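You operate a simulated robot arm through the tools that you are given. There is no shell and no other tool.

Carry out the task below with a simulated robot arm. There is one attempt and no reset: what you move stays moved.

Task
Lay a place by the dresser: brown bowl, tin spoon and the brown mug with milk up to its line.
Fine: the spoon is in the table drawer; shut it and put the jug back. Set down upright: brown mug, yellow jug.

The check looks at the end state, three seconds after you hand in, the way a careful person would. Anything else that was tipped, shoved, dropped, spilled or broken makes it a failure.

Robot
A 7-joint arm with a two-finger parallel gripper, fixed in place. Base frame: the origin is at the foot of the arm, x ahead of it, y to its left, z up; the work surface is at about z = 0.76. Units: m, rad, N and s.
Its first joint turns from -2.601 to 2.601 rad. Payload 3.5 kg.
The tool frame sits at the grasp point between the pads (the TCP): z along the fingers, y along the line on which they close. The tips reach 0.023 m beyond it. Largest opening 0.094 m; finger width 0.038, thickness 0.01; the body of the gripper, 0.054 by 0.096 m, starts 0.039 m behind the TCP.
Orientation is that of the tool frame in the base frame, as a unit quaternion [x, y, z, w]. With the fingers straight down and closing along the base's y, the tool's x points along the base's -x, its y along +y and its z along -z.

Tools
- The arm moves only by the tool jog_arm. Its argument "motion" is one flat list of numbers, 7 for each row, row after row: the shift along the base's x, y, z in units of 150 mm (1.0 is 150 mm), then the turn, a rotation vector about the base's x, y, z in units of 120 degrees (1.0 is 120 degrees), then the finger opening in mm, from 0 to 94. In form: [tx, ty, tz, ax, ay, az, jaw, tx, ty, tz, ax, ay, az, jaw, ...]. A call has 1 to 20 rows; each row is the pose to reach, as a shift and turn from the pose commanded when the call began. A call with a number of a shift or a turn outside -1 to 1 is refused whole. A row lasts 0.2 s, in which the tool goes at most 0.05 m and 0.15 rad; a call with a longer step from one row to the next is refused whole, and so is a gripper value outside its range. A pose out of reach is approached as far as the arm can. The call stops where the force on the tool passes 40 N (or 10 N more than at its start, if that is more) or the arm is blocked; 0.2 s more then pass. Each finger travels about 0.153 m/s and halts on what it meets, pressing with about 29 N; the grip force reading is that of the motor and also rises with nothing between the fingers. The clock runs only during rows and for 0.2 s after the last one: add rows that repeat a pose to give the fingers time. It gives the time, the measured TCP pose, the force on the tool (base axes), the opening and the grip force at its end, in the units of the frame above (readings bear some noise), with the torque about the TCP (base axes, N m) and any sound that the robot's microphone picked up, and new pictures: "views" is both (left out), scene, wrist or none.
- Cameras (640 x 400 px; columns grow to the right, rows downward): "scene" is fixed at [0.4018, -0.5, 1.3218]; the picture's right is [0.63, -0.78, 0.00], its down [-0.36, -0.29, -0.89] and it looks along [0.69, 0.56, -0.46] (base axes); focal length 315 px, centre (320, 200). "wrist" rides on the gripper at [0.086, 0.016, -0.075] in the tool frame; the picture's right is [-0.18, 0.98, 0.00], its down [-0.58, -0.11, -0.81] and it looks along [-0.79, -0.15, 0.59] (tool axes); focal length 243 px, centre (320, 200). There is no depth. A picture from a camera that has moved, and an enlarged one, comes with that camera's place and axes in the base frame and with its lens.
- enlarge(camera, box): a new picture of the part [left, top, right, bottom] of that camera's present view, enlarged. No time passes.
- finish_job(): hands the job in; it is judged then, once.

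Places have to be worked out from the pictures, the camera data and where the tool is seen. Open the gripper and draw the arm clear of the work before you hand the job in, unless the task says otherwise.

The tools are called after "Emit:" as name(argument=value, ...) on one line, values as JSON. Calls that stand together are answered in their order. jog_arm: Moves the arm, as the interface text tells. Its arguments: {"type":"object","properties":{"motion":{"type":"array","items":{"type":"number"}},"views":{"type":"string","enum":["both","scene","wrist","none"]}},"required":["motion"]} The other tools are called the same way: enlarge (camera, box) takes an enlarged picture of a part of a camera's view; finish_job () hands the job in.

At the start:

```text
time: 0.0
tool_pos: [1.0891, 0.1335, 1.1592]
tool_rot: [0.0, 1.0, 0.0, 0.0]
ft_force: [0.5, 0.7, 0.2]
ft_torque: [0.05, -0.01, 0.02]
width: 0.0941
finger_force: 0.1
```

scene: 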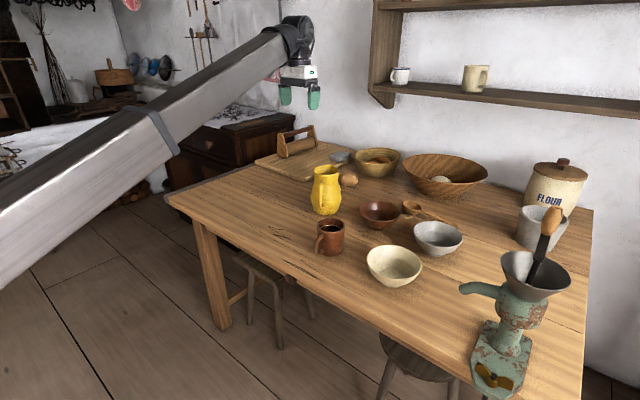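
wrist: 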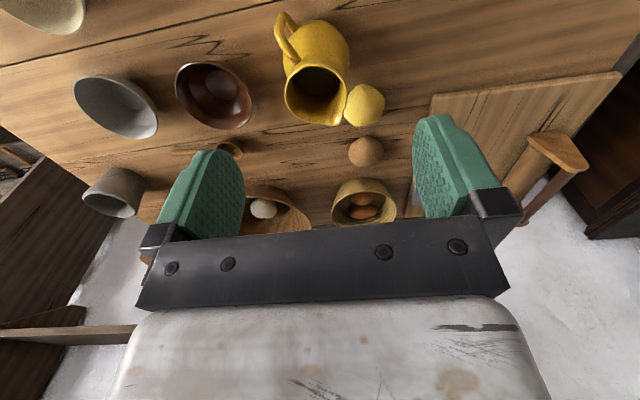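

I'll start by looking closely at the scene before moving anything.

Emit:
enlarge(camera="scene", box=[160, 100, 400, 250])

Emit:
enlarge(camera="scene", box=[280, 150, 480, 290])

Emit:
enlarge(camera="wrist", box=[0, 0, 640, 250])

```text
2.67 times, centred on (280, 175) of scene
camera zoom: at [0.4018, -0.5, 1.3218], right [0.63, -0.78, 0.0], down [-0.36, -0.29, -0.89], along [0.69, 0.56, -0.46], focal length 839 px, centre (427, 267)
```

zoom: 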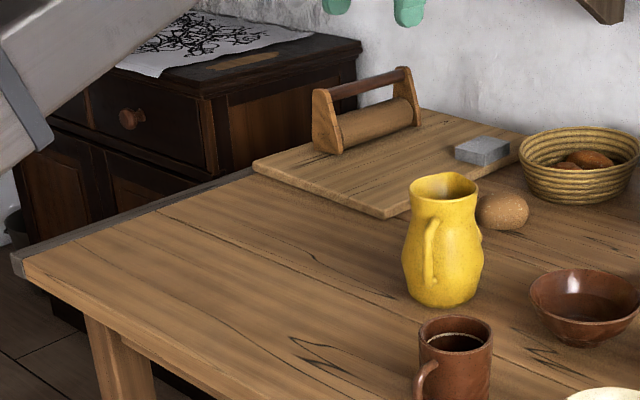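

```text
2.86 times, centred on (380, 220) of scene
camera zoom: at [0.4018, -0.5, 1.3218], right [0.63, -0.78, 0.0], down [-0.36, -0.29, -0.89], along [0.69, 0.56, -0.46], focal length 899 px, centre (149, 143)
```

zoom: 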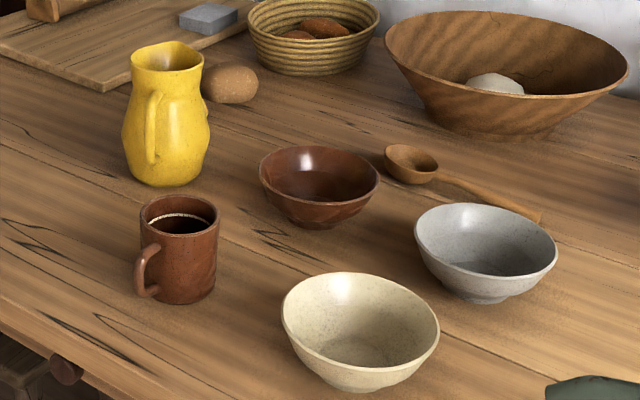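

```text
1.00 times, centred on (320, 125) of wrist (not enlarged: the box is as wide or as high as the picture)
camera zoom: at [1.002, 0.1501, 1.2337], right [0.18, 0.98, 0.0], down [0.58, -0.11, 0.81], along [0.79, -0.15, -0.59], focal length 243 px, centre (320, 275)
```

zoom: 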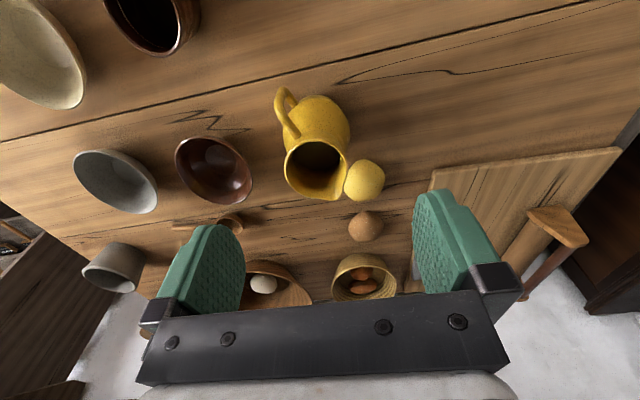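

The jug sits at roughly (1.19, 0.11), the mug at (1.01, −0.06), and a drawer knob shows under the front table edge. I'll enlarge further to read handle, spout and line details.

Emit:
enlarge(camera="scene", box=[300, 155, 380, 205])

Emit:
enlarge(camera="scene", box=[270, 205, 366, 265])

Emit:
enlarge(camera="scene", box=[220, 240, 380, 340])

Emit:
enlarge(camera="wrist", box=[240, 0, 420, 112])

Emit:
enlarge(camera="scene", box=[350, 180, 446, 240])

```text
8.00 times, centred on (340, 180) of scene
camera zoom: at [0.4018, -0.5, 1.3218], right [0.63, -0.78, 0.0], down [-0.36, -0.29, -0.89], along [0.69, 0.56, -0.46], focal length 2517 px, centre (160, 360)
```

zoom: 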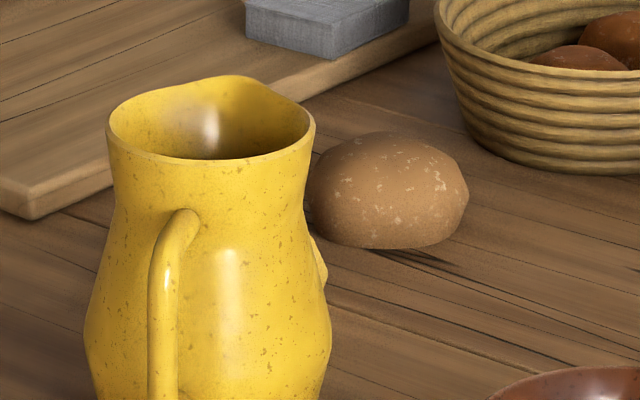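

```text
6.67 times, centred on (318, 235) of scene
camera zoom: at [0.4018, -0.5, 1.3218], right [0.63, -0.78, 0.0], down [-0.36, -0.29, -0.89], along [0.69, 0.56, -0.46], focal length 2098 px, centre (333, -33)
```

zoom: 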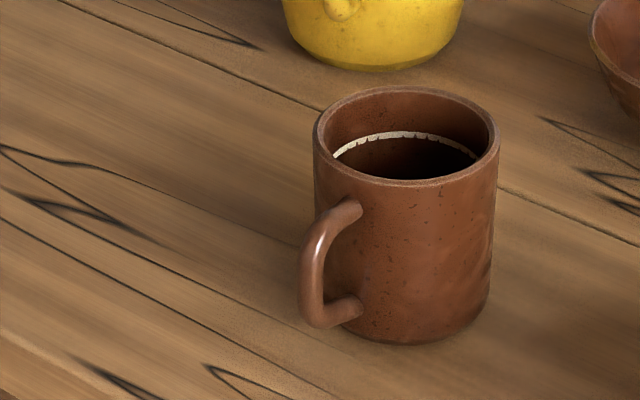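

```text
4.00 times, centred on (300, 290) of scene
camera zoom: at [0.4018, -0.5, 1.3218], right [0.63, -0.78, 0.0], down [-0.36, -0.29, -0.89], along [0.69, 0.56, -0.46], focal length 1259 px, centre (400, -160)
```

zoom: 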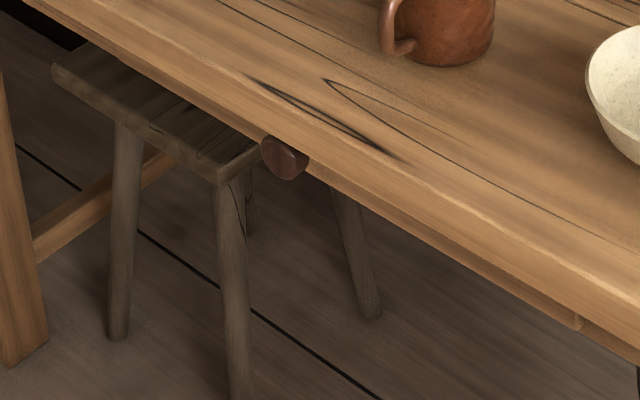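

```text
3.56 times, centred on (330, 56) of wrist
camera zoom: at [1.002, 0.1501, 1.2337], right [0.18, 0.98, 0.0], down [0.58, -0.11, 0.81], along [0.79, -0.15, -0.59], focal length 863 px, centre (284, 712)
```

zoom: 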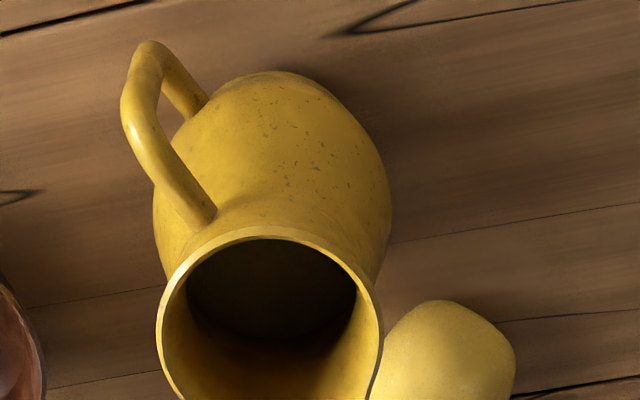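

```text
6.67 times, centred on (398, 210) of scene
camera zoom: at [0.4018, -0.5, 1.3218], right [0.63, -0.78, 0.0], down [-0.36, -0.29, -0.89], along [0.69, 0.56, -0.46], focal length 2098 px, centre (-200, 133)
```

zoom: 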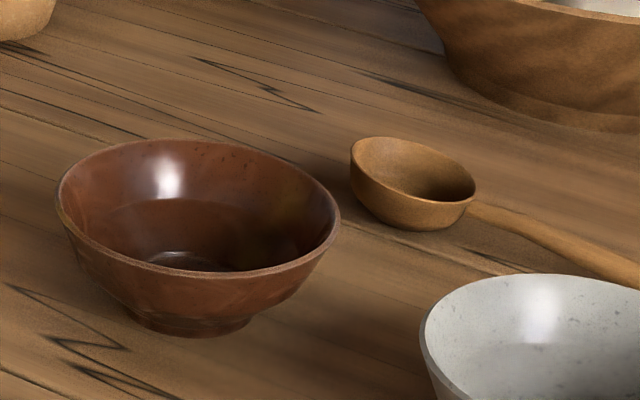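

The mug is empty with a pale line inside, the jug's handle faces the robot/camera side and its spout points away, with a lemon and potato close behind it. I'll draw the arm back to get better wrist views before acting.

Emit:
jog_arm(motion=[-0.3, -0.1, 0, 0, 0, 0, 94, -0.6, -0.3, 0, 0, 0, 0, 94, -0.9, -0.5, 0, 0, 0, 0, 94, -1.0, -0.6, 0, 0, 0, 0, 94], views="wrist")

```text
refused: row 2 steps farther than a row can; nothing moved
```

The step was too long when combined; I'll use shorter steps.

Emit:
jog_arm(motion=[-0.25, -0.15, 0, 0, 0, 0, 94, -0.5, -0.3, 0, 0, 0, 0, 94, -0.75, -0.45, 0, 0, 0, 0, 94, -1.0, -0.6, 0, 0, 0, 0, 94], views="wrist")

```text
time: 0.9
tool_pos: [0.9749, 0.0646, 1.1592]
tool_rot: [0.005, 1.0, -0.001, 0.006]
ft_force: [3.1, -2.0, -8.1]
ft_torque: [0.0, -0.39, 0.11]
width: 0.0941
finger_force: 0.1
stopped in row 4: the force on the tool passed its limit at 53 N (the readings are from after the stop); the commanded pose is now the measured one
camera wrist: at [0.8875, 0.0817, 1.2329], right [0.19, 0.98, 0.0], down [0.57, -0.11, 0.81], along [0.8, -0.16, -0.58], focal length 243 px, centre (320, 200)
```

wrist: 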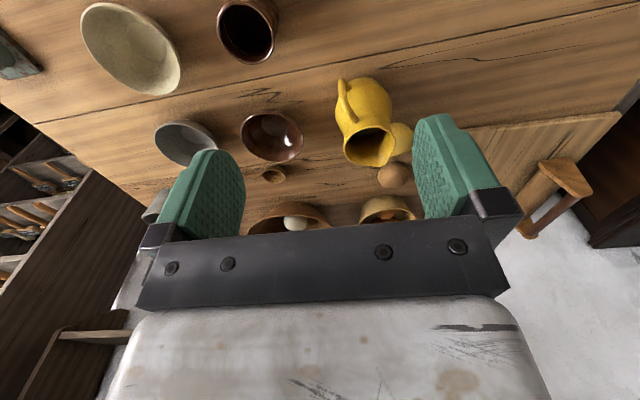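

The stop came in free air, likely from jerk of a fast move. I'll continue with gentler, ramped steps.

Emit:
jog_arm(motion=[-0.08, 0, 0, 0, 0, 0, 94, -0.22, 0, 0, 0, 0, 0, 94, -0.4, 0, 0, 0, 0, 0, 94, -0.58, 0, 0, 0, 0, 0, 94, -0.76, 0, 0, 0, 0, 0, 94, -0.9, 0, 0, 0, 0, 0, 94, -0.98, 0, 0, 0, 0, 0, 94, -1.0, 0, 0, 0, 0, 0, 94])

```text
time: 1.4
tool_pos: [0.9549, 0.0649, 1.1604]
tool_rot: [0.005, 1.0, 0.0, 0.008]
ft_force: [3.9, -0.4, -7.4]
ft_torque: [-0.13, -0.37, -0.02]
width: 0.0942
finger_force: 0.0
stopped in row 2: the force on the tool passed its limit at 46 N (the readings are from after the stop); the commanded pose is now the measured one
camera wrist: at [0.8659, 0.0818, 1.232], right [0.19, 0.98, 0.0], down [0.57, -0.11, 0.82], along [0.8, -0.16, -0.58], focal length 243 px, centre (320, 200)
```

scene: 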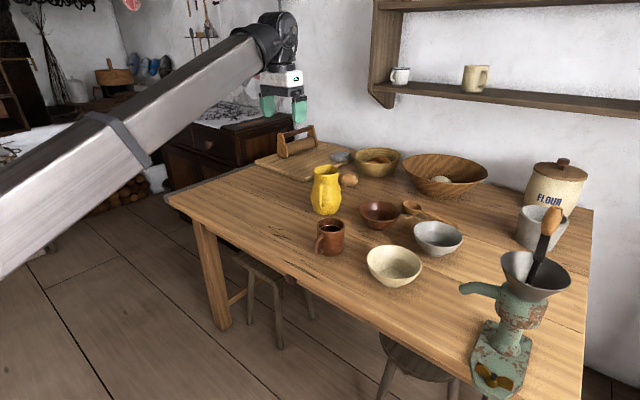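
wrist: 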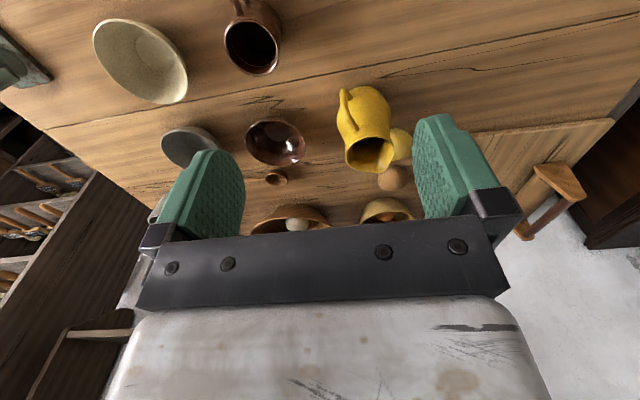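

Stopped again with a small residual force; I'll hold still to see whether something is really in contact.

Emit:
jog_arm(motion=[0, 0, 0, 0, 0, 0, 94, 0, 0, 0, 0, 0, 0, 94, 0, 0, 0, 0, 0, 0, 94], views="none")

Emit:
enlarge(camera="scene", box=[0, 0, 340, 212])

```text
time: 2.2
tool_pos: [0.9537, 0.0639, 1.1591]
tool_rot: [0.005, 1.0, -0.001, 0.009]
ft_force: [6.4, 0.9, -15.0]
ft_torque: [-0.47, -0.81, -0.2]
width: 0.0943
finger_force: 0.2
```

```text
1.88 times, centred on (170, 106) of scene
camera zoom: at [0.4018, -0.5, 1.3218], right [0.63, -0.78, 0.0], down [-0.36, -0.29, -0.89], along [0.69, 0.56, -0.46], focal length 592 px, centre (602, 377)
```

zoom: 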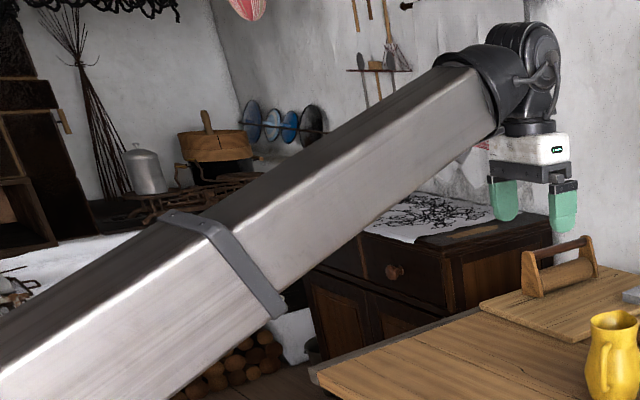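

The force persists while holding (about 16 N), so something is loading the arm. I'll move back out along +x a little to see if it clears.

Emit:
jog_arm(motion=[0.05, 0, 0, 0, 0, 0, 94, 0.15, 0, 0, 0, 0, 0, 94, 0.25, 0, 0, 0, 0, 0, 94, 0.3, 0, 0, 0, 0, 0, 94, 0.3, 0, 0, 0, 0, 0, 94, 0.3, 0, 0, 0, 0, 0, 94], views="none")

```text
time: 3.6
tool_pos: [0.9982, 0.0645, 1.1591]
tool_rot: [0.005, 1.0, -0.001, 0.009]
ft_force: [-1.1, 0.4, -0.5]
ft_torque: [-0.01, 0.01, -0.01]
width: 0.094
finger_force: 0.0
```

The line of force points to the camera mount against the forearm, i.e. a self-contact when retracting in this orientation. I'll turn the tool about the vertical so the camera faces the far side, here where it is free.

Emit:
jog_arm(motion=[0, 0, 0, 0, 0, 0.03, 94, 0, 0, 0, 0, 0, 0.09, 94, 0, 0, 0, 0, 0, 0.16, 94, 0, 0, 0, 0, 0, 0.23, 94, 0, 0, 0, 0, 0, 0.3, 94, 0, 0, 0, 0, 0, 0.37, 94, 0, 0, 0, 0, 0, 0.44, 94, 0, 0, 0, 0, 0, 0.51, 94, 0, 0, 0, 0, 0, 0.58, 94, 0, 0, 0, 0, 0, 0.65, 94, 0, 0, 0, 0, 0, 0.71, 94, 0, 0, 0, 0, 0, 0.75, 94, 0, 0, 0, 0, 0, 0.75, 94])

```text
time: 4.4
tool_pos: [0.9997, 0.0634, 1.1588]
tool_rot: [-0.135, 0.991, 0.0, 0.011]
ft_force: [0.4, 0.0, 0.1]
ft_torque: [-0.03, -0.03, -0.04]
width: 0.094
finger_force: 0.1
stopped in row 3: the force on the tool passed its limit at 50 N (the readings are from after the stop); the commanded pose is now the measured one
camera wrist: at [0.9097, 0.0572, 1.2318], right [-0.08, 1.0, 0.0], down [0.57, 0.05, 0.82], along [0.82, 0.07, -0.57], focal length 243 px, centre (320, 200)
```

scene: 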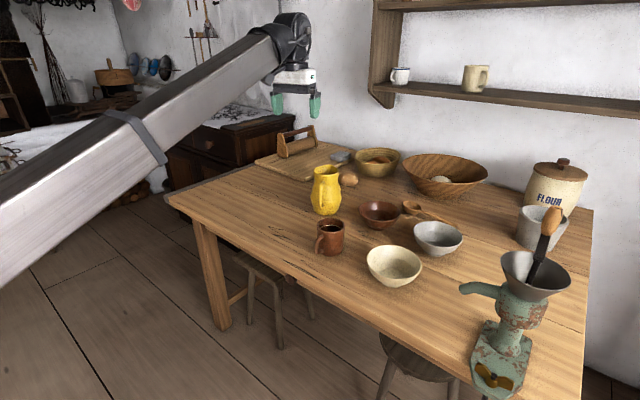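
wrist: 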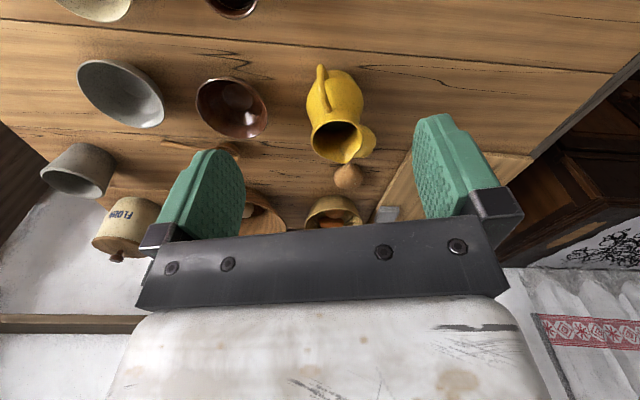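

The stop came from the mount near the forearm again (forces are zero now). I'll tilt the tool outward about −Y first to open the angle to the forearm.

Emit:
jog_arm(motion=[0, 0, 0, 0, -0.02, 0, 94, 0, 0, 0, 0, -0.06, 0, 94, 0, 0, 0, 0, -0.1, 0, 94, 0, 0, 0, 0, -0.15, 0, 94, 0, 0, 0, 0, -0.2, 0, 94, 0, 0, 0, 0, -0.25, 0, 94, 0, 0, 0, 0, -0.3, 0, 94, 0, 0, 0, 0, -0.34, 0, 94, 0, 0, 0, 0, -0.37, 0, 94, 0, 0, 0, 0, -0.375, 0, 94])

```text
time: 6.6
tool_pos: [0.9996, 0.0645, 1.1582]
tool_rot: [-0.124, 0.911, -0.051, 0.39]
ft_force: [0.7, 0.0, -0.4]
ft_torque: [0.01, -0.02, 0.04]
width: 0.0939
finger_force: 0.1
camera wrist: at [0.8851, 0.0573, 1.1471], right [-0.06, 1.0, -0.06], down [-0.18, 0.05, 0.98], along [0.98, 0.07, 0.17], focal length 243 px, centre (320, 200)
```

scene: 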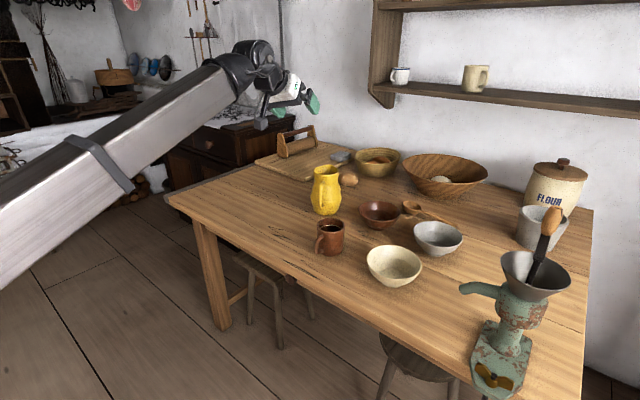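
wrist: 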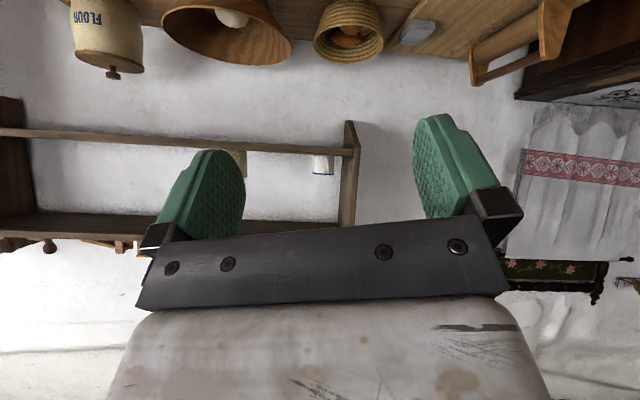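

Now tilted 45° outward with no load. Next I spin the tool about its own axis so the camera ends up on top.

Emit:
jog_arm(motion=[0, 0, 0, -0.0217, 0, 0.0207, 94, 0, 0, 0, -0.0651, 0, 0.0621, 94, 0, 0, 0, -0.1157, 0, 0.1104, 94, 0, 0, 0, -0.1663, 0, 0.1587, 94, 0, 0, 0, -0.2169, 0, 0.207, 94, 0, 0, 0, -0.2675, 0, 0.2553, 94, 0, 0, 0, -0.3181, 0, 0.3036, 94, 0, 0, 0, -0.3687, 0, 0.3519, 94, 0, 0, 0, -0.4193, 0, 0.4002, 94, 0, 0, 0, -0.4699, 0, 0.4485, 94, 0, 0, 0, -0.5205, 0, 0.4968, 94, 0, 0, 0, -0.5711, 0, 0.5451, 94, 0, 0, 0, -0.6217, 0, 0.5934, 94, 0, 0, 0, -0.6651, 0, 0.6348, 94, 0, 0, 0, -0.69, 0, 0.6586, 94, 0, 0, 0, -0.69, 0, 0.6586, 94], views="scene")

```text
time: 10.0
tool_pos: [1.0003, 0.0654, 1.1598]
tool_rot: [0.834, -0.389, 0.356, -0.165]
ft_force: [-0.4, 0.0, -0.5]
ft_torque: [-0.01, -0.02, -0.01]
width: 0.0939
finger_force: 0.1
```

scene: 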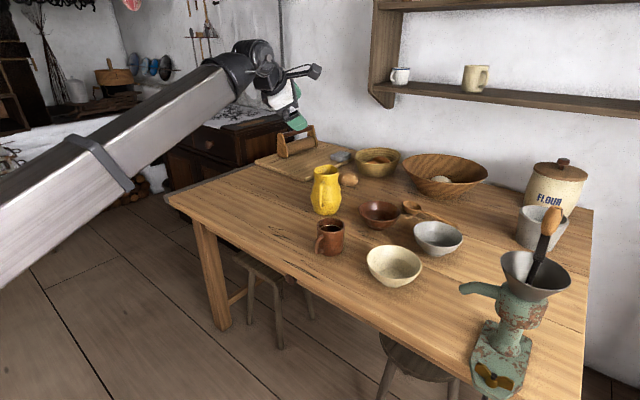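

The spin works; about 50° more is needed to bring the camera exactly on top.

Emit:
jog_arm(motion=[0, 0, 0, -0.0217, 0, 0.0207, 94, 0, 0, 0, -0.0651, 0, 0.0621, 94, 0, 0, 0, -0.1157, 0, 0.1104, 94, 0, 0, 0, -0.1663, 0, 0.1587, 94, 0, 0, 0, -0.2169, 0, 0.207, 94, 0, 0, 0, -0.26, 0, 0.249, 94, 0, 0, 0, -0.29, 0, 0.2785, 94, 0, 0, 0, -0.2996, 0, 0.288, 94, 0, 0, 0, -0.2996, 0, 0.288, 94])

```text
time: 12.0
tool_pos: [0.9999, 0.0721, 1.1596]
tool_rot: [0.919, -0.023, 0.392, -0.004]
ft_force: [0.3, 0.0, -0.9]
ft_torque: [0.01, 0.01, 0.0]
width: 0.094
finger_force: 0.0
out of reach, approached as far as the arm can: row 7, 8, 9
camera wrist: at [1.004, 0.0532, 1.2722], right [-0.17, -0.97, -0.16], down [-0.98, 0.14, 0.14], along [-0.11, 0.18, -0.98], focal length 243 px, centre (320, 200)
```

scene: 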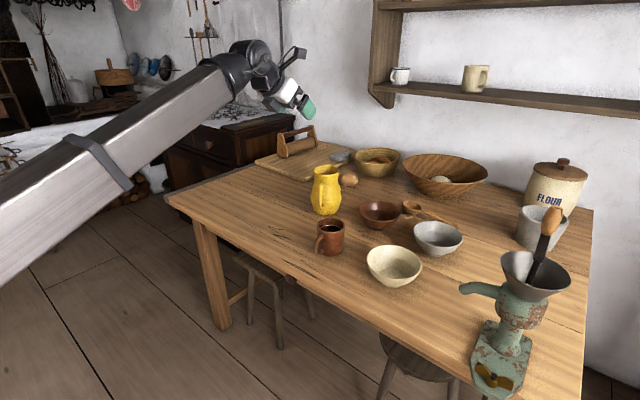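
wrist: 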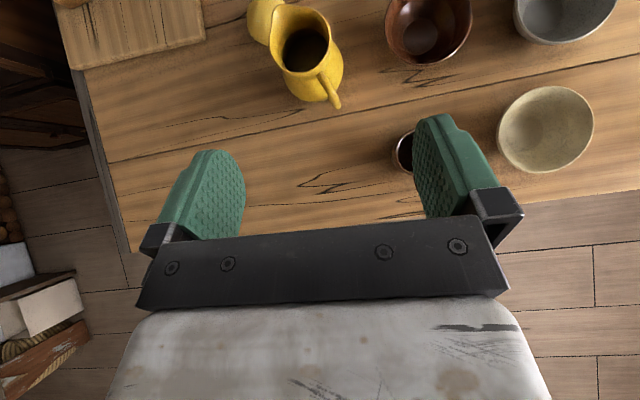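

The wrist joint is near its limit here but this gives a fine overhead view. I'll enlarge the jug mouth, mug and bowl from here.

Emit:
enlarge(camera="wrist", box=[230, 0, 390, 120])

Emit:
enlarge(camera="wrist", box=[380, 0, 640, 180])

```text
3.33 times, centred on (310, 60) of wrist
camera zoom: at [1.004, 0.0532, 1.2722], right [-0.17, -0.97, -0.16], down [-0.98, 0.14, 0.14], along [-0.11, 0.18, -0.98], focal length 809 px, centre (353, 667)
```

zoom: 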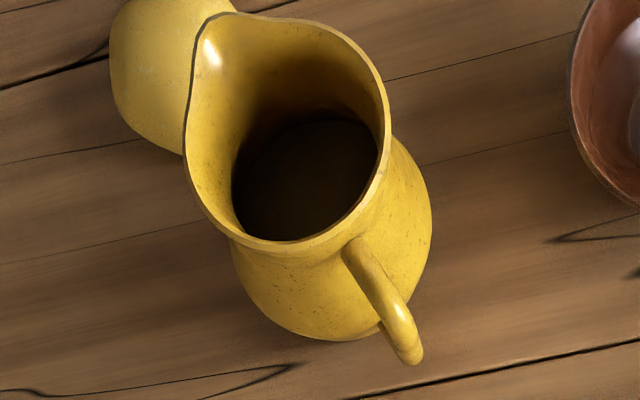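

```text
2.22 times, centred on (510, 90) of wrist
camera zoom: at [1.004, 0.0532, 1.2722], right [-0.17, -0.97, -0.16], down [-0.98, 0.14, 0.14], along [-0.11, 0.18, -0.98], focal length 539 px, centre (-102, 444)
```

zoom: 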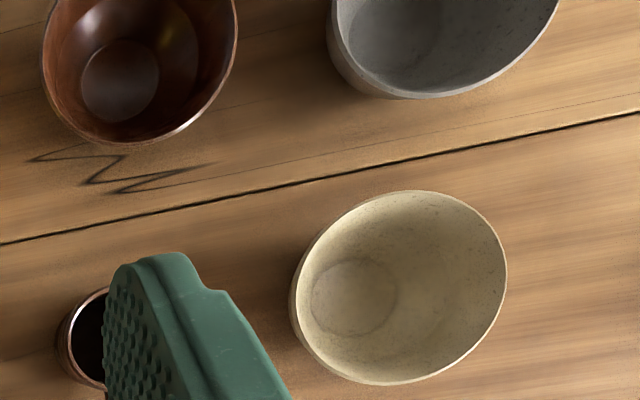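

The jug's inside is dark from here, so I can't yet tell its fill. I'll move the camera over the jug to look straight in.

Emit:
jog_arm(motion=[0.08, 0.03, 0, 0, 0, 0, 94, 0.25, 0.1, 0, 0, 0, 0, 94, 0.45, 0.2, 0, 0, 0, 0, 94, 0.65, 0.28, 0, 0, 0, 0, 94, 0.82, 0.35, 0, 0, 0, 0, 94, 0.95, 0.39, 0, 0, 0, 0, 94, 1.0, 0.4, 0, 0, 0, 0, 94, 1.0, 0.4, 0, 0, 0, 0, 94])

```text
time: 13.8
tool_pos: [1.1498, 0.1324, 1.1586]
tool_rot: [0.92, -0.002, 0.392, 0.0]
ft_force: [-0.6, 0.0, -0.6]
ft_torque: [-0.01, -0.03, 0.01]
width: 0.0941
finger_force: 0.0
out of reach, approached as far as the arm can: row 1, 2, 3
camera wrist: at [1.1552, 0.1161, 1.273], right [-0.13, -0.98, -0.14], down [-0.98, 0.11, 0.14], along [-0.12, 0.15, -0.98], focal length 243 px, centre (320, 200)
```

scene: 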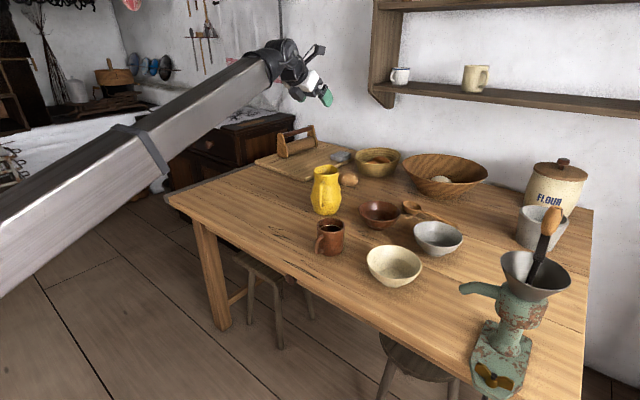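
wrist: 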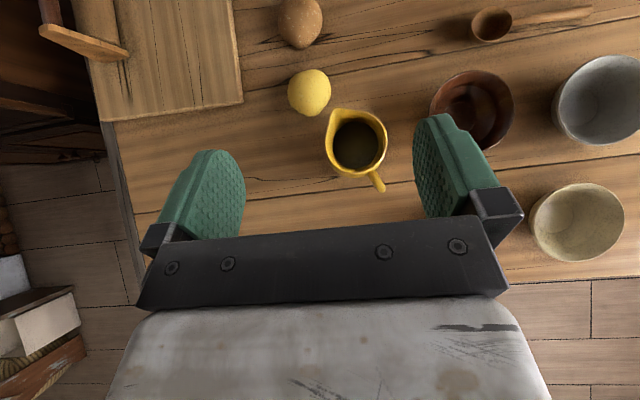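

Emit:
enlarge(camera="wrist", box=[310, 95, 406, 155])

Emit:
enlarge(camera="wrist", box=[280, 0, 640, 225])

```text
6.67 times, centred on (358, 125) of wrist
camera zoom: at [1.1552, 0.1161, 1.273], right [-0.13, -0.98, -0.14], down [-0.98, 0.11, 0.14], along [-0.12, 0.15, -0.98], focal length 1618 px, centre (67, 700)
```

zoom: 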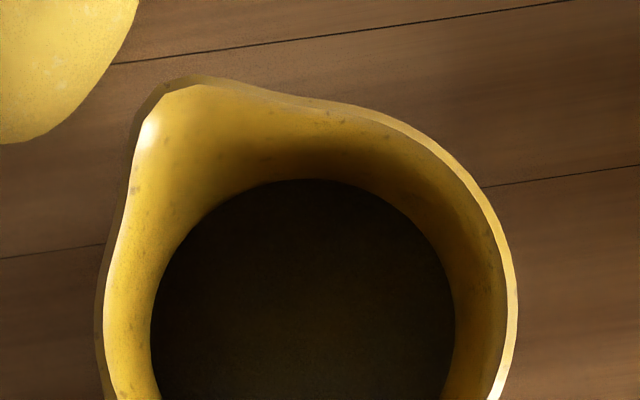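

```text
1.78 times, centred on (460, 112) of wrist
camera zoom: at [1.1552, 0.1161, 1.273], right [-0.13, -0.98, -0.14], down [-0.98, 0.11, 0.14], along [-0.12, 0.15, -0.98], focal length 431 px, centre (71, 356)
```

zoom: 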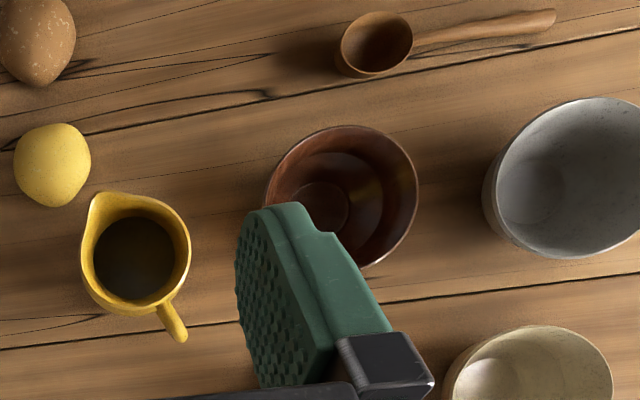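

The jug sits at about (1.188, 0.108), rim z≈0.915, spout toward azimuth ≈ +26°, with handle opposite. To hold it by the neck from the handle side I need some positive yaw, so I'll unwind the wrist the other way round (three calls) to reach the camera-on-top pose from the other end of the wrist's range.

Emit:
jog_arm(motion=[0, 0, 0, 0.0288, 0, -0.0277, 94, 0, 0, 0, 0.0793, 0, -0.0761, 94, 0, 0, 0, 0.1298, 0, -0.1246, 94, 0, 0, 0, 0.1803, 0, -0.173, 94, 0, 0, 0, 0.2307, 0, -0.2214, 94, 0, 0, 0, 0.2812, 0, -0.2699, 94, 0, 0, 0, 0.3317, 0, -0.3183, 94, 0, 0, 0, 0.3821, 0, -0.3668, 94, 0, 0, 0, 0.4326, 0, -0.4152, 94, 0, 0, 0, 0.4831, 0, -0.4636, 94, 0, 0, 0, 0.5335, 0, -0.5121, 94, 0, 0, 0, 0.584, 0, -0.5605, 94, 0, 0, 0, 0.6345, 0, -0.609, 94, 0, 0, 0, 0.685, 0, -0.6574, 94, 0, 0, 0, 0.721, 0, -0.692, 94], views="none")

Emit:
jog_arm(motion=[0, 0, 0, 0.0288, 0, -0.0277, 94, 0, 0, 0, 0.0793, 0, -0.0761, 94, 0, 0, 0, 0.1298, 0, -0.1246, 94, 0, 0, 0, 0.1803, 0, -0.173, 94, 0, 0, 0, 0.2307, 0, -0.2214, 94, 0, 0, 0, 0.2812, 0, -0.2699, 94, 0, 0, 0, 0.3317, 0, -0.3183, 94, 0, 0, 0, 0.3821, 0, -0.3668, 94, 0, 0, 0, 0.4326, 0, -0.4152, 94, 0, 0, 0, 0.4831, 0, -0.4636, 94, 0, 0, 0, 0.5335, 0, -0.5121, 94, 0, 0, 0, 0.584, 0, -0.5605, 94, 0, 0, 0, 0.6345, 0, -0.609, 94, 0, 0, 0, 0.685, 0, -0.6574, 94, 0, 0, 0, 0.721, 0, -0.692, 94], views="none")

```text
time: 17.0
tool_pos: [1.1496, 0.1313, 1.1584]
tool_rot: [-0.458, 0.798, -0.194, 0.341]
ft_force: [-0.3, 0.2, -0.4]
ft_torque: [0.01, -0.01, 0.03]
width: 0.0941
finger_force: 0.1
```

```text
time: 20.2
tool_pos: [1.1487, 0.1323, 1.1583]
tool_rot: [0.461, 0.796, 0.197, 0.339]
ft_force: [0.8, -0.5, -0.3]
ft_torque: [-0.01, 0.04, 0.01]
width: 0.0939
finger_force: 0.1
```

Both halves went smoothly with no limit. Now I yaw +26° about the vertical, then spin the last 120°.

Emit:
jog_arm(motion=[0, 0, 0, 0, 0, 0.03, 94, 0, 0, 0, 0, 0, 0.09, 94, 0, 0, 0, 0, 0, 0.15, 94, 0, 0, 0, 0, 0, 0.2, 94, 0, 0, 0, 0, 0, 0.2167, 94, 0, 0, 0, 0, 0, 0.2167, 94], views="none")

Emit:
jog_arm(motion=[0, 0, 0, 0.0259, 0.0126, -0.0277, 94, 0, 0, 0, 0.0713, 0.0348, -0.0761, 94, 0, 0, 0, 0.1166, 0.0569, -0.1246, 94, 0, 0, 0, 0.162, 0.079, -0.173, 94, 0, 0, 0, 0.2074, 0.1011, -0.2214, 94, 0, 0, 0, 0.2527, 0.1232, -0.2699, 94, 0, 0, 0, 0.2981, 0.1454, -0.3183, 94, 0, 0, 0, 0.3434, 0.1675, -0.3668, 94, 0, 0, 0, 0.3888, 0.1896, -0.4152, 94, 0, 0, 0, 0.4342, 0.2117, -0.4636, 94, 0, 0, 0, 0.4795, 0.2338, -0.5121, 94, 0, 0, 0, 0.5249, 0.256, -0.5605, 94, 0, 0, 0, 0.5702, 0.2781, -0.609, 94, 0, 0, 0, 0.6156, 0.3002, -0.6574, 94, 0, 0, 0, 0.648, 0.316, -0.692, 94, 0, 0, 0, 0.648, 0.316, -0.692, 94])

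```text
time: 21.6
tool_pos: [1.1504, 0.1319, 1.1585]
tool_rot: [0.269, 0.879, 0.269, 0.287]
ft_force: [0.5, -0.3, -0.2]
ft_torque: [0.01, -0.01, -0.02]
width: 0.0939
finger_force: 0.0
```

```text
time: 25.0
tool_pos: [1.1497, 0.1312, 1.1586]
tool_rot: [0.896, 0.205, 0.383, -0.088]
ft_force: [0.6, -0.6, -0.9]
ft_torque: [0.01, -0.01, -0.03]
width: 0.0939
finger_force: 0.1
camera wrist: at [1.161, 0.1204, 1.2726], right [0.31, -0.94, -0.13], down [-0.93, -0.33, 0.14], along [-0.17, 0.08, -0.98], focal length 243 px, centre (320, 200)
```

scene: 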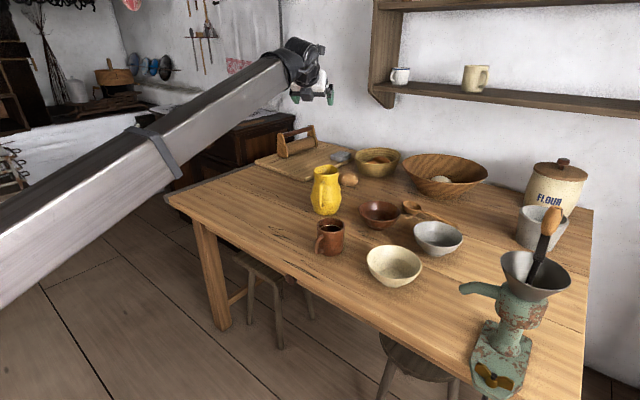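
wrist: 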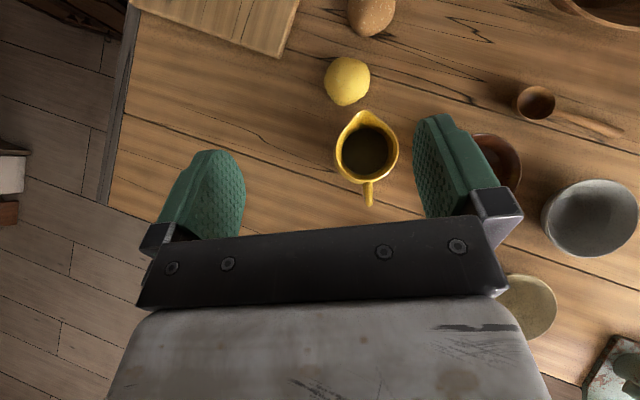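

The pose works (azimuth 26°, tilt 46°, camera on top). The mug has to be moved before pouring, so I'll go to it first (est. (1.012, −0.048), rim z≈0.847, ∅80 mm), yawing to azimuth 10°.

Emit:
jog_arm(motion=[-0.023, -0.03, -0.02, 0, 0, -0.0067, 94, -0.092, -0.12, -0.08, 0, 0, -0.0267, 94, -0.184, -0.24, -0.16, 0, 0, -0.0533, 94, -0.276, -0.36, -0.24, 0, 0, -0.08, 94, -0.368, -0.48, -0.32, 0, 0, -0.1067, 94, -0.437, -0.57, -0.38, 0, 0, -0.1267, 94, -0.46, -0.6, -0.4, 0, 0, -0.1333, 94, -0.46, -0.6, -0.4, 0, 0, -0.1333, 94], views="none")

Emit:
jog_arm(motion=[-0.023, -0.03, -0.035, -0.0012, 0.0066, 0, 94, -0.092, -0.12, -0.14, -0.0046, 0.0263, 0, 94, -0.184, -0.24, -0.28, -0.0092, 0.0525, 0, 94, -0.276, -0.36, -0.42, -0.0139, 0.0788, 0, 94, -0.368, -0.48, -0.56, -0.0185, 0.105, 0, 94, -0.437, -0.57, -0.665, -0.0219, 0.1247, 0, 94, -0.46, -0.6, -0.7, -0.0231, 0.1313, 0, 94, -0.46, -0.6, -0.7, -0.0231, 0.1313, 0, 94])

```text
time: 26.8
tool_pos: [1.0802, 0.0413, 1.0985]
tool_rot: [0.916, 0.079, 0.392, -0.033]
ft_force: [0.1, -0.4, -0.5]
ft_torque: [0.03, -0.02, 0.0]
width: 0.0938
finger_force: 0.0
```

```text
time: 28.6
tool_pos: [1.0096, -0.0484, 0.9931]
tool_rot: [0.962, 0.084, 0.259, -0.023]
ft_force: [-0.5, -0.4, -0.5]
ft_torque: [0.0, 0.01, 0.0]
width: 0.0939
finger_force: 0.1
camera wrist: at [1.0495, -0.0574, 1.1012], right [0.01, -1.0, -0.09], down [-0.91, -0.05, 0.4], along [-0.41, 0.08, -0.91], focal length 243 px, centre (320, 200)
```

scene: 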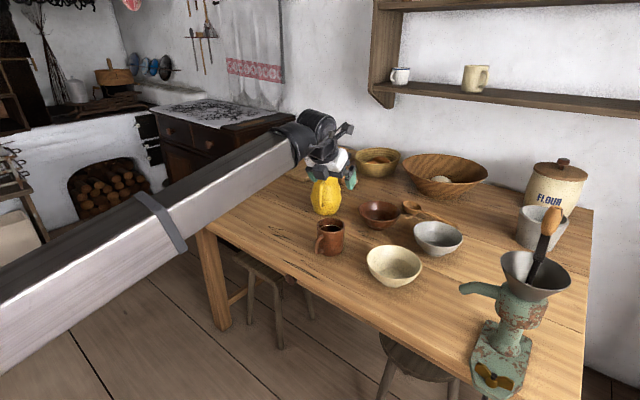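
wrist: 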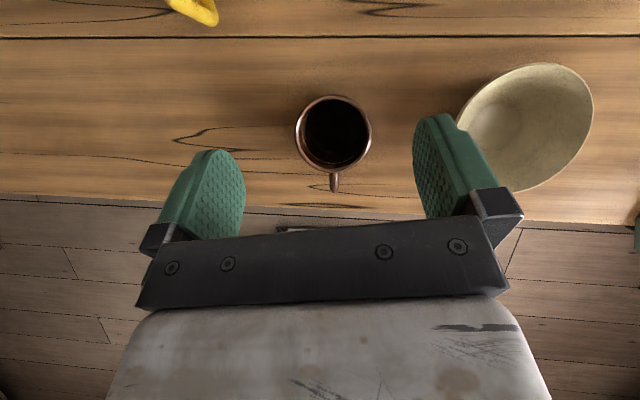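

The mug rim center computes to (1.013, −0.047); handle points back to the robot, clear of the fingers. Descending with open fingers straddling it, then checking the view.

Emit:
jog_arm(motion=[0.002, 0.001, -0.05, 0, 0, 0, 94, 0.006, 0.003, -0.2, 0, 0, 0, 94, 0.012, 0.005, -0.38, 0, 0, 0, 94, 0.018, 0.007, -0.54, 0, 0, 0, 94, 0.022, 0.009, -0.63, 0, 0, 0, 94, 0.023, 0.009, -0.65, 0, 0, 0, 94, 0.023, 0.009, -0.65, 0, 0, 0, 94])

```text
time: 30.2
tool_pos: [1.0142, -0.0474, 0.896]
tool_rot: [0.962, 0.084, 0.259, -0.022]
ft_force: [-0.4, -1.1, 0.7]
ft_torque: [0.02, 0.0, 0.01]
width: 0.0939
finger_force: 0.1
camera wrist: at [1.0536, -0.0558, 1.0043], right [0.01, -1.0, -0.09], down [-0.91, -0.05, 0.4], along [-0.41, 0.08, -0.91], focal length 243 px, centre (320, 200)
```

scene: 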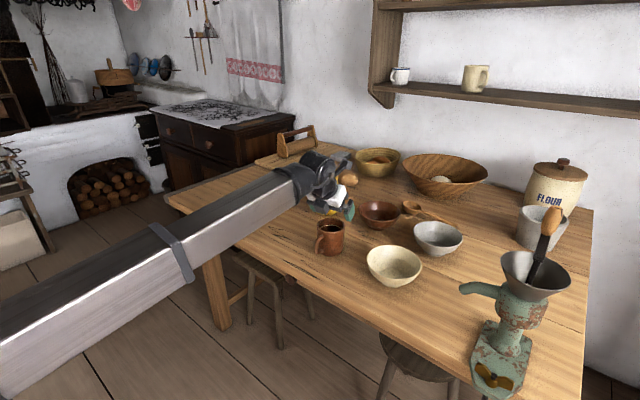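
wrist: 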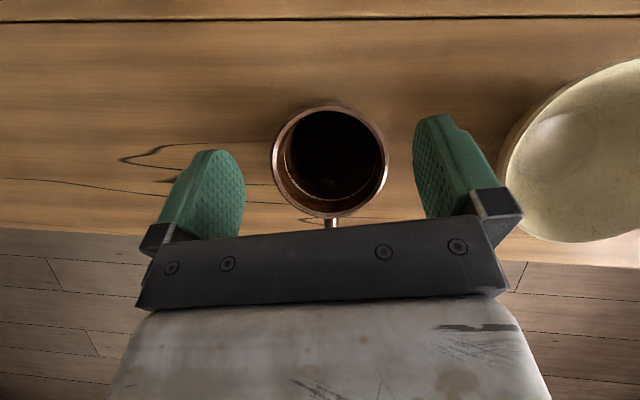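

Mug is centered between the fingers (measured center (1.012, −0.048)). Lowering the last 6 cm and closing on it.

Emit:
jog_arm(motion=[-0.002, -0.001, -0.05, 0, 0, 0, 94, -0.005, -0.002, -0.17, 0, 0, 0, 94, -0.008, -0.003, -0.29, 0, 0, 0, 94, -0.01, -0.004, -0.38, 0, 0, 0, 94, -0.01, -0.004, -0.413, 0, 0, 0, 94, -0.01, -0.004, -0.413, 0, 0, 0, 94])

```text
time: 31.6
tool_pos: [1.0139, -0.0485, 0.8353]
tool_rot: [0.962, 0.084, 0.259, -0.021]
ft_force: [0.2, -0.1, 0.0]
ft_torque: [-0.02, -0.02, 0.01]
width: 0.094
finger_force: 0.0
camera wrist: at [1.0528, -0.0565, 0.9422], right [0.01, -1.0, -0.09], down [-0.91, -0.05, 0.4], along [-0.41, 0.08, -0.91], focal length 243 px, centre (320, 200)
```

scene: 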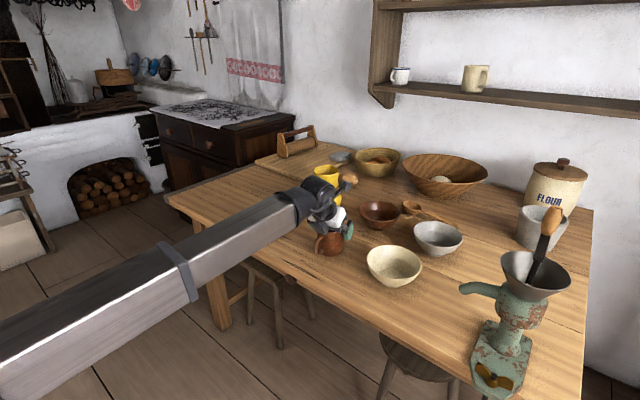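
wrist: 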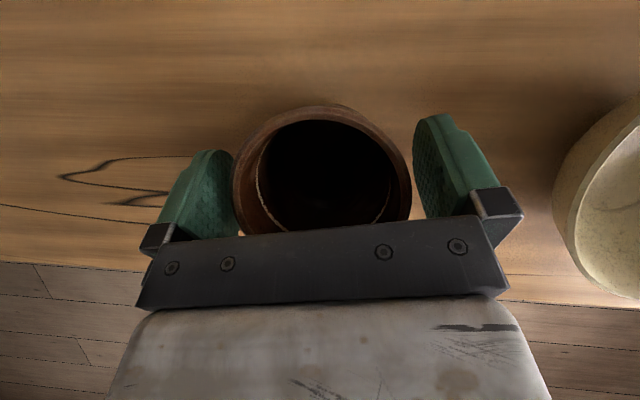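

The mug is nicely between the pads. Closing gradually.

Emit:
jog_arm(motion=[0, 0, 0, 0, 0, 0, 86, 0, 0, 0, 0, 0, 0, 82, 0, 0, 0, 0, 0, 0, 78, 0, 0, 0, 0, 0, 0, 72, 0, 0, 0, 0, 0, 0, 65, 0, 0, 0, 0, 0, 0, 65], views="wrist")

```text
time: 33.0
tool_pos: [1.0139, -0.048, 0.8346]
tool_rot: [0.962, 0.084, 0.259, -0.021]
ft_force: [-0.6, 1.3, 0.8]
ft_torque: [0.0, 0.03, 0.03]
width: 0.0779
finger_force: 29.0
camera wrist: at [1.0528, -0.0564, 0.9422], right [0.01, -1.0, -0.09], down [-0.91, -0.05, 0.4], along [-0.41, 0.08, -0.91], focal length 243 px, centre (320, 200)
```

wrist: 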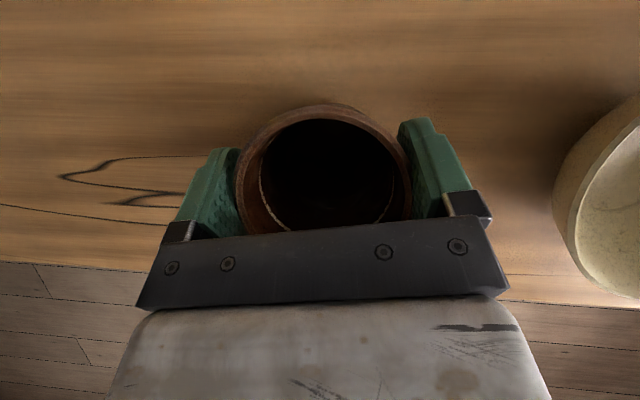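

Gripped at 77.9 mm with 29 N. Lifting straight up 9 cm and drawing slightly back.

Emit:
jog_arm(motion=[0, 0, 0.03, 0, 0, 0, 65, 0, 0, 0.12, 0, 0, 0, 65, -0.03, 0, 0.25, 0, 0, 0, 65, -0.12, 0, 0.4, 0, 0, 0, 65, -0.22, 0, 0.52, 0, 0, 0, 65, -0.28, 0, 0.59, 0, 0, 0, 65, -0.3, 0, 0.6, 0, 0, 0, 65, -0.3, 0, 0.6, 0, 0, 0, 65])

```text
time: 34.8
tool_pos: [0.9692, -0.0474, 0.9247]
tool_rot: [0.962, 0.083, 0.259, -0.022]
ft_force: [0.7, 0.7, -1.9]
ft_torque: [0.03, 0.0, 0.0]
width: 0.0779
finger_force: 29.2
camera wrist: at [1.0077, -0.0566, 1.0325], right [0.01, -1.0, -0.09], down [-0.91, -0.05, 0.4], along [-0.41, 0.08, -0.91], focal length 243 px, centre (320, 200)
```

scene: 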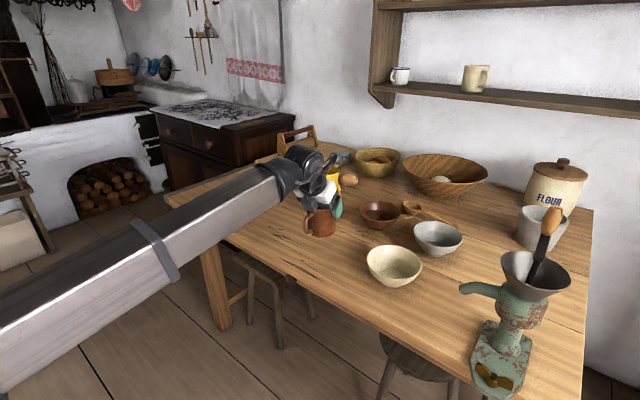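
wrist: 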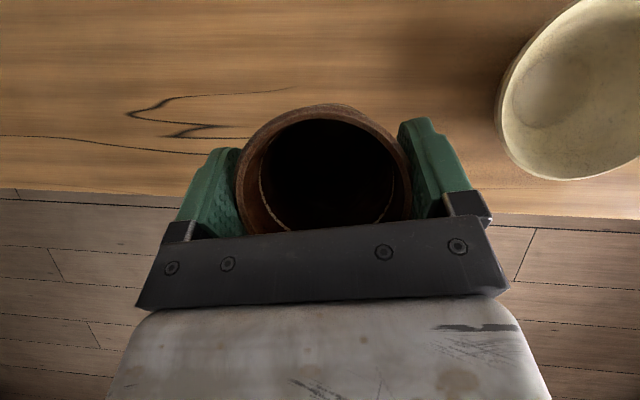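

Mug is held firmly and upright. Carrying it along y toward the dresser end, yawing with the arm.

Emit:
jog_arm(motion=[0, 0.05, 0, 0, 0, 0.003, 65, 0, 0.2, 0, 0, 0, 0.011, 65, 0, 0.4, 0, 0, 0, 0.022, 65, 0, 0.6, 0, 0, 0, 0.033, 65, 0, 0.8, 0, 0, 0, 0.044, 65, 0, 0.95, 0, 0, 0, 0.053, 65, 0, 1.0, 0, 0, 0, 0.0556, 65], views="none")

Emit:
jog_arm(motion=[0, 0.05, 0, 0, 0, 0.003, 65, 0, 0.2, 0, 0, 0, 0.011, 65, 0, 0.4, 0, 0, 0, 0.022, 65, 0, 0.6, 0, 0, 0, 0.033, 65, 0, 0.8, 0, 0, 0, 0.044, 65, 0, 0.95, 0, 0, 0, 0.053, 65, 0, 1.0, 0, 0, 0, 0.0556, 65], views="none")

Emit:
jog_arm(motion=[0.01, 0.04, 0, 0, 0, 0.003, 65, 0.03, 0.16, 0, 0, 0, 0.011, 65, 0.06, 0.32, 0, 0, 0, 0.022, 65, 0.09, 0.48, 0, 0, 0, 0.033, 65, 0.12, 0.64, 0, 0, 0, 0.044, 65, 0.14, 0.76, 0, 0, 0, 0.053, 65, 0.14, 0.79, 0, 0, 0, 0.0556, 65, 0.14, 0.79, 0, 0, 0, 0.0556, 65])

```text
time: 36.4
tool_pos: [0.9692, 0.1023, 0.9243]
tool_rot: [0.955, 0.139, 0.258, -0.037]
ft_force: [-0.4, 0.3, -2.4]
ft_torque: [0.03, 0.0, 0.0]
width: 0.0776
finger_force: 29.1
```

```text
time: 38.0
tool_pos: [0.9689, 0.2523, 0.9238]
tool_rot: [0.946, 0.194, 0.256, -0.051]
ft_force: [0.1, 0.2, -2.0]
ft_torque: [0.03, 0.01, 0.0]
width: 0.0776
finger_force: 28.5
```

```text
time: 39.8
tool_pos: [0.9898, 0.3708, 0.9246]
tool_rot: [0.932, 0.25, 0.252, -0.067]
ft_force: [-0.4, 1.0, -2.2]
ft_torque: [0.02, 0.01, 0.01]
width: 0.0778
finger_force: 28.8
camera wrist: at [1.0292, 0.3767, 1.0325], right [0.35, -0.93, -0.09], down [-0.84, -0.36, 0.4], along [-0.41, -0.07, -0.91], focal length 243 px, centre (320, 200)
```

scene: 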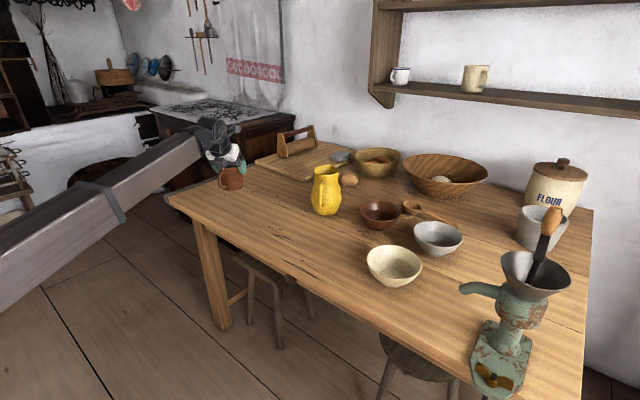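
wrist: 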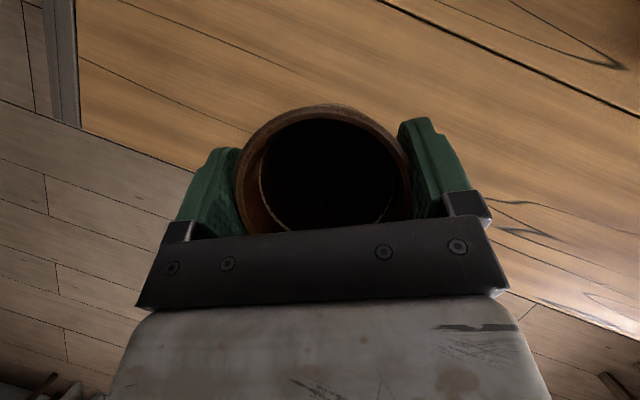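

Over the dresser end; table corner measured at about (0.88, 0.655). Lowering the mug to the table at about (0.99, 0.395).

Emit:
jog_arm(motion=[0, 0.05, -0.04, 0, 0, 0, 65, 0, 0.12, -0.15, 0, 0, 0, 65, 0, 0.165, -0.3, 0, 0, 0, 65, 0, 0.165, -0.44, 0, 0, 0, 65, 0, 0.165, -0.54, 0, 0, 0, 65, 0, 0.165, -0.58, 0, 0, 0, 65, 0, 0.165, -0.595, 0, 0, 0, 65, 0, 0.165, -0.602, 0, 0, 0, 65, 0, 0.165, -0.602, 0, 0, 0, 65])

```text
time: 41.8
tool_pos: [0.9891, 0.3952, 0.8337]
tool_rot: [0.933, 0.25, 0.251, -0.067]
ft_force: [0.0, -0.2, 2.2]
ft_torque: [-0.1, 0.02, -0.02]
width: 0.0779
finger_force: 29.4
camera wrist: at [1.029, 0.4013, 0.9423], right [0.35, -0.93, -0.09], down [-0.84, -0.36, 0.4], along [-0.41, -0.07, -0.91], focal length 243 px, centre (320, 200)
```

scene: 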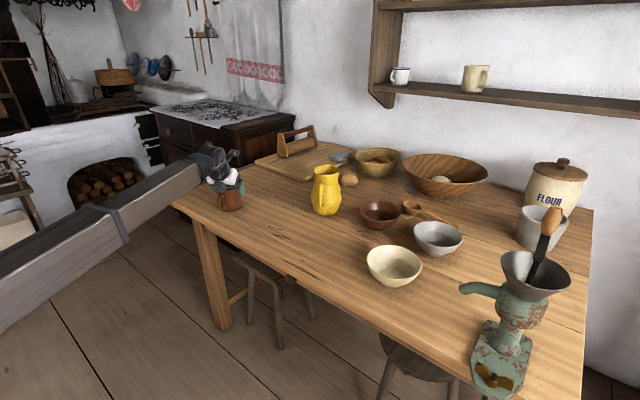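
wrist: 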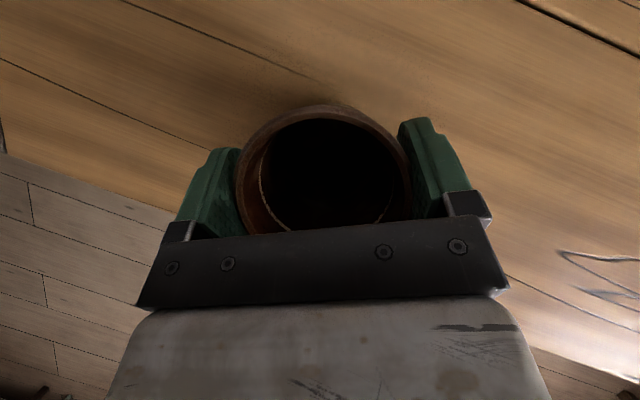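

Contact is felt (force swung from −2 N to +2 N). Opening and rising straight up.

Emit:
jog_arm(motion=[0, 0, 0, 0, 0, 0, 78, 0, 0, 0, 0, 0, 0, 84, 0, 0, 0, 0, 0, 0, 94, 0, 0, 0, 0, 0, 0, 94, 0, 0, 0.06, 0, 0, 0, 94, 0, 0, 0.2, 0, 0, 0, 94, 0, 0, 0.38, 0, 0, 0, 94, 0, 0, 0.56, 0, 0, 0, 94, 0, 0, 0.68, 0, 0, 0, 94, 0, 0, 0.72, 0, 0, 0, 94, 0, 0, 0.72, 0, 0, 0, 94])

```text
time: 44.2
tool_pos: [0.9891, 0.396, 0.9415]
tool_rot: [0.933, 0.25, 0.251, -0.066]
ft_force: [0.2, 0.4, -0.1]
ft_torque: [-0.01, 0.0, 0.02]
width: 0.0941
finger_force: 0.1
camera wrist: at [1.0291, 0.4008, 1.0501], right [0.35, -0.93, -0.09], down [-0.84, -0.36, 0.4], along [-0.41, -0.07, -0.91], focal length 243 px, centre (320, 200)
```

scene: 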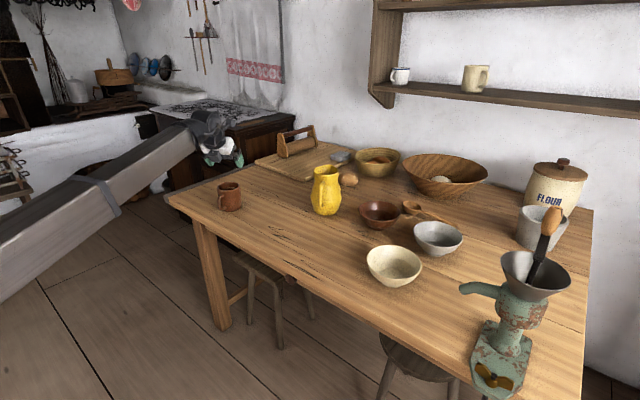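
wrist: 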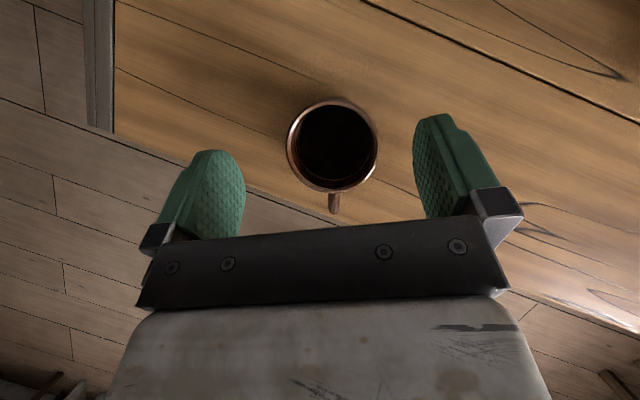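

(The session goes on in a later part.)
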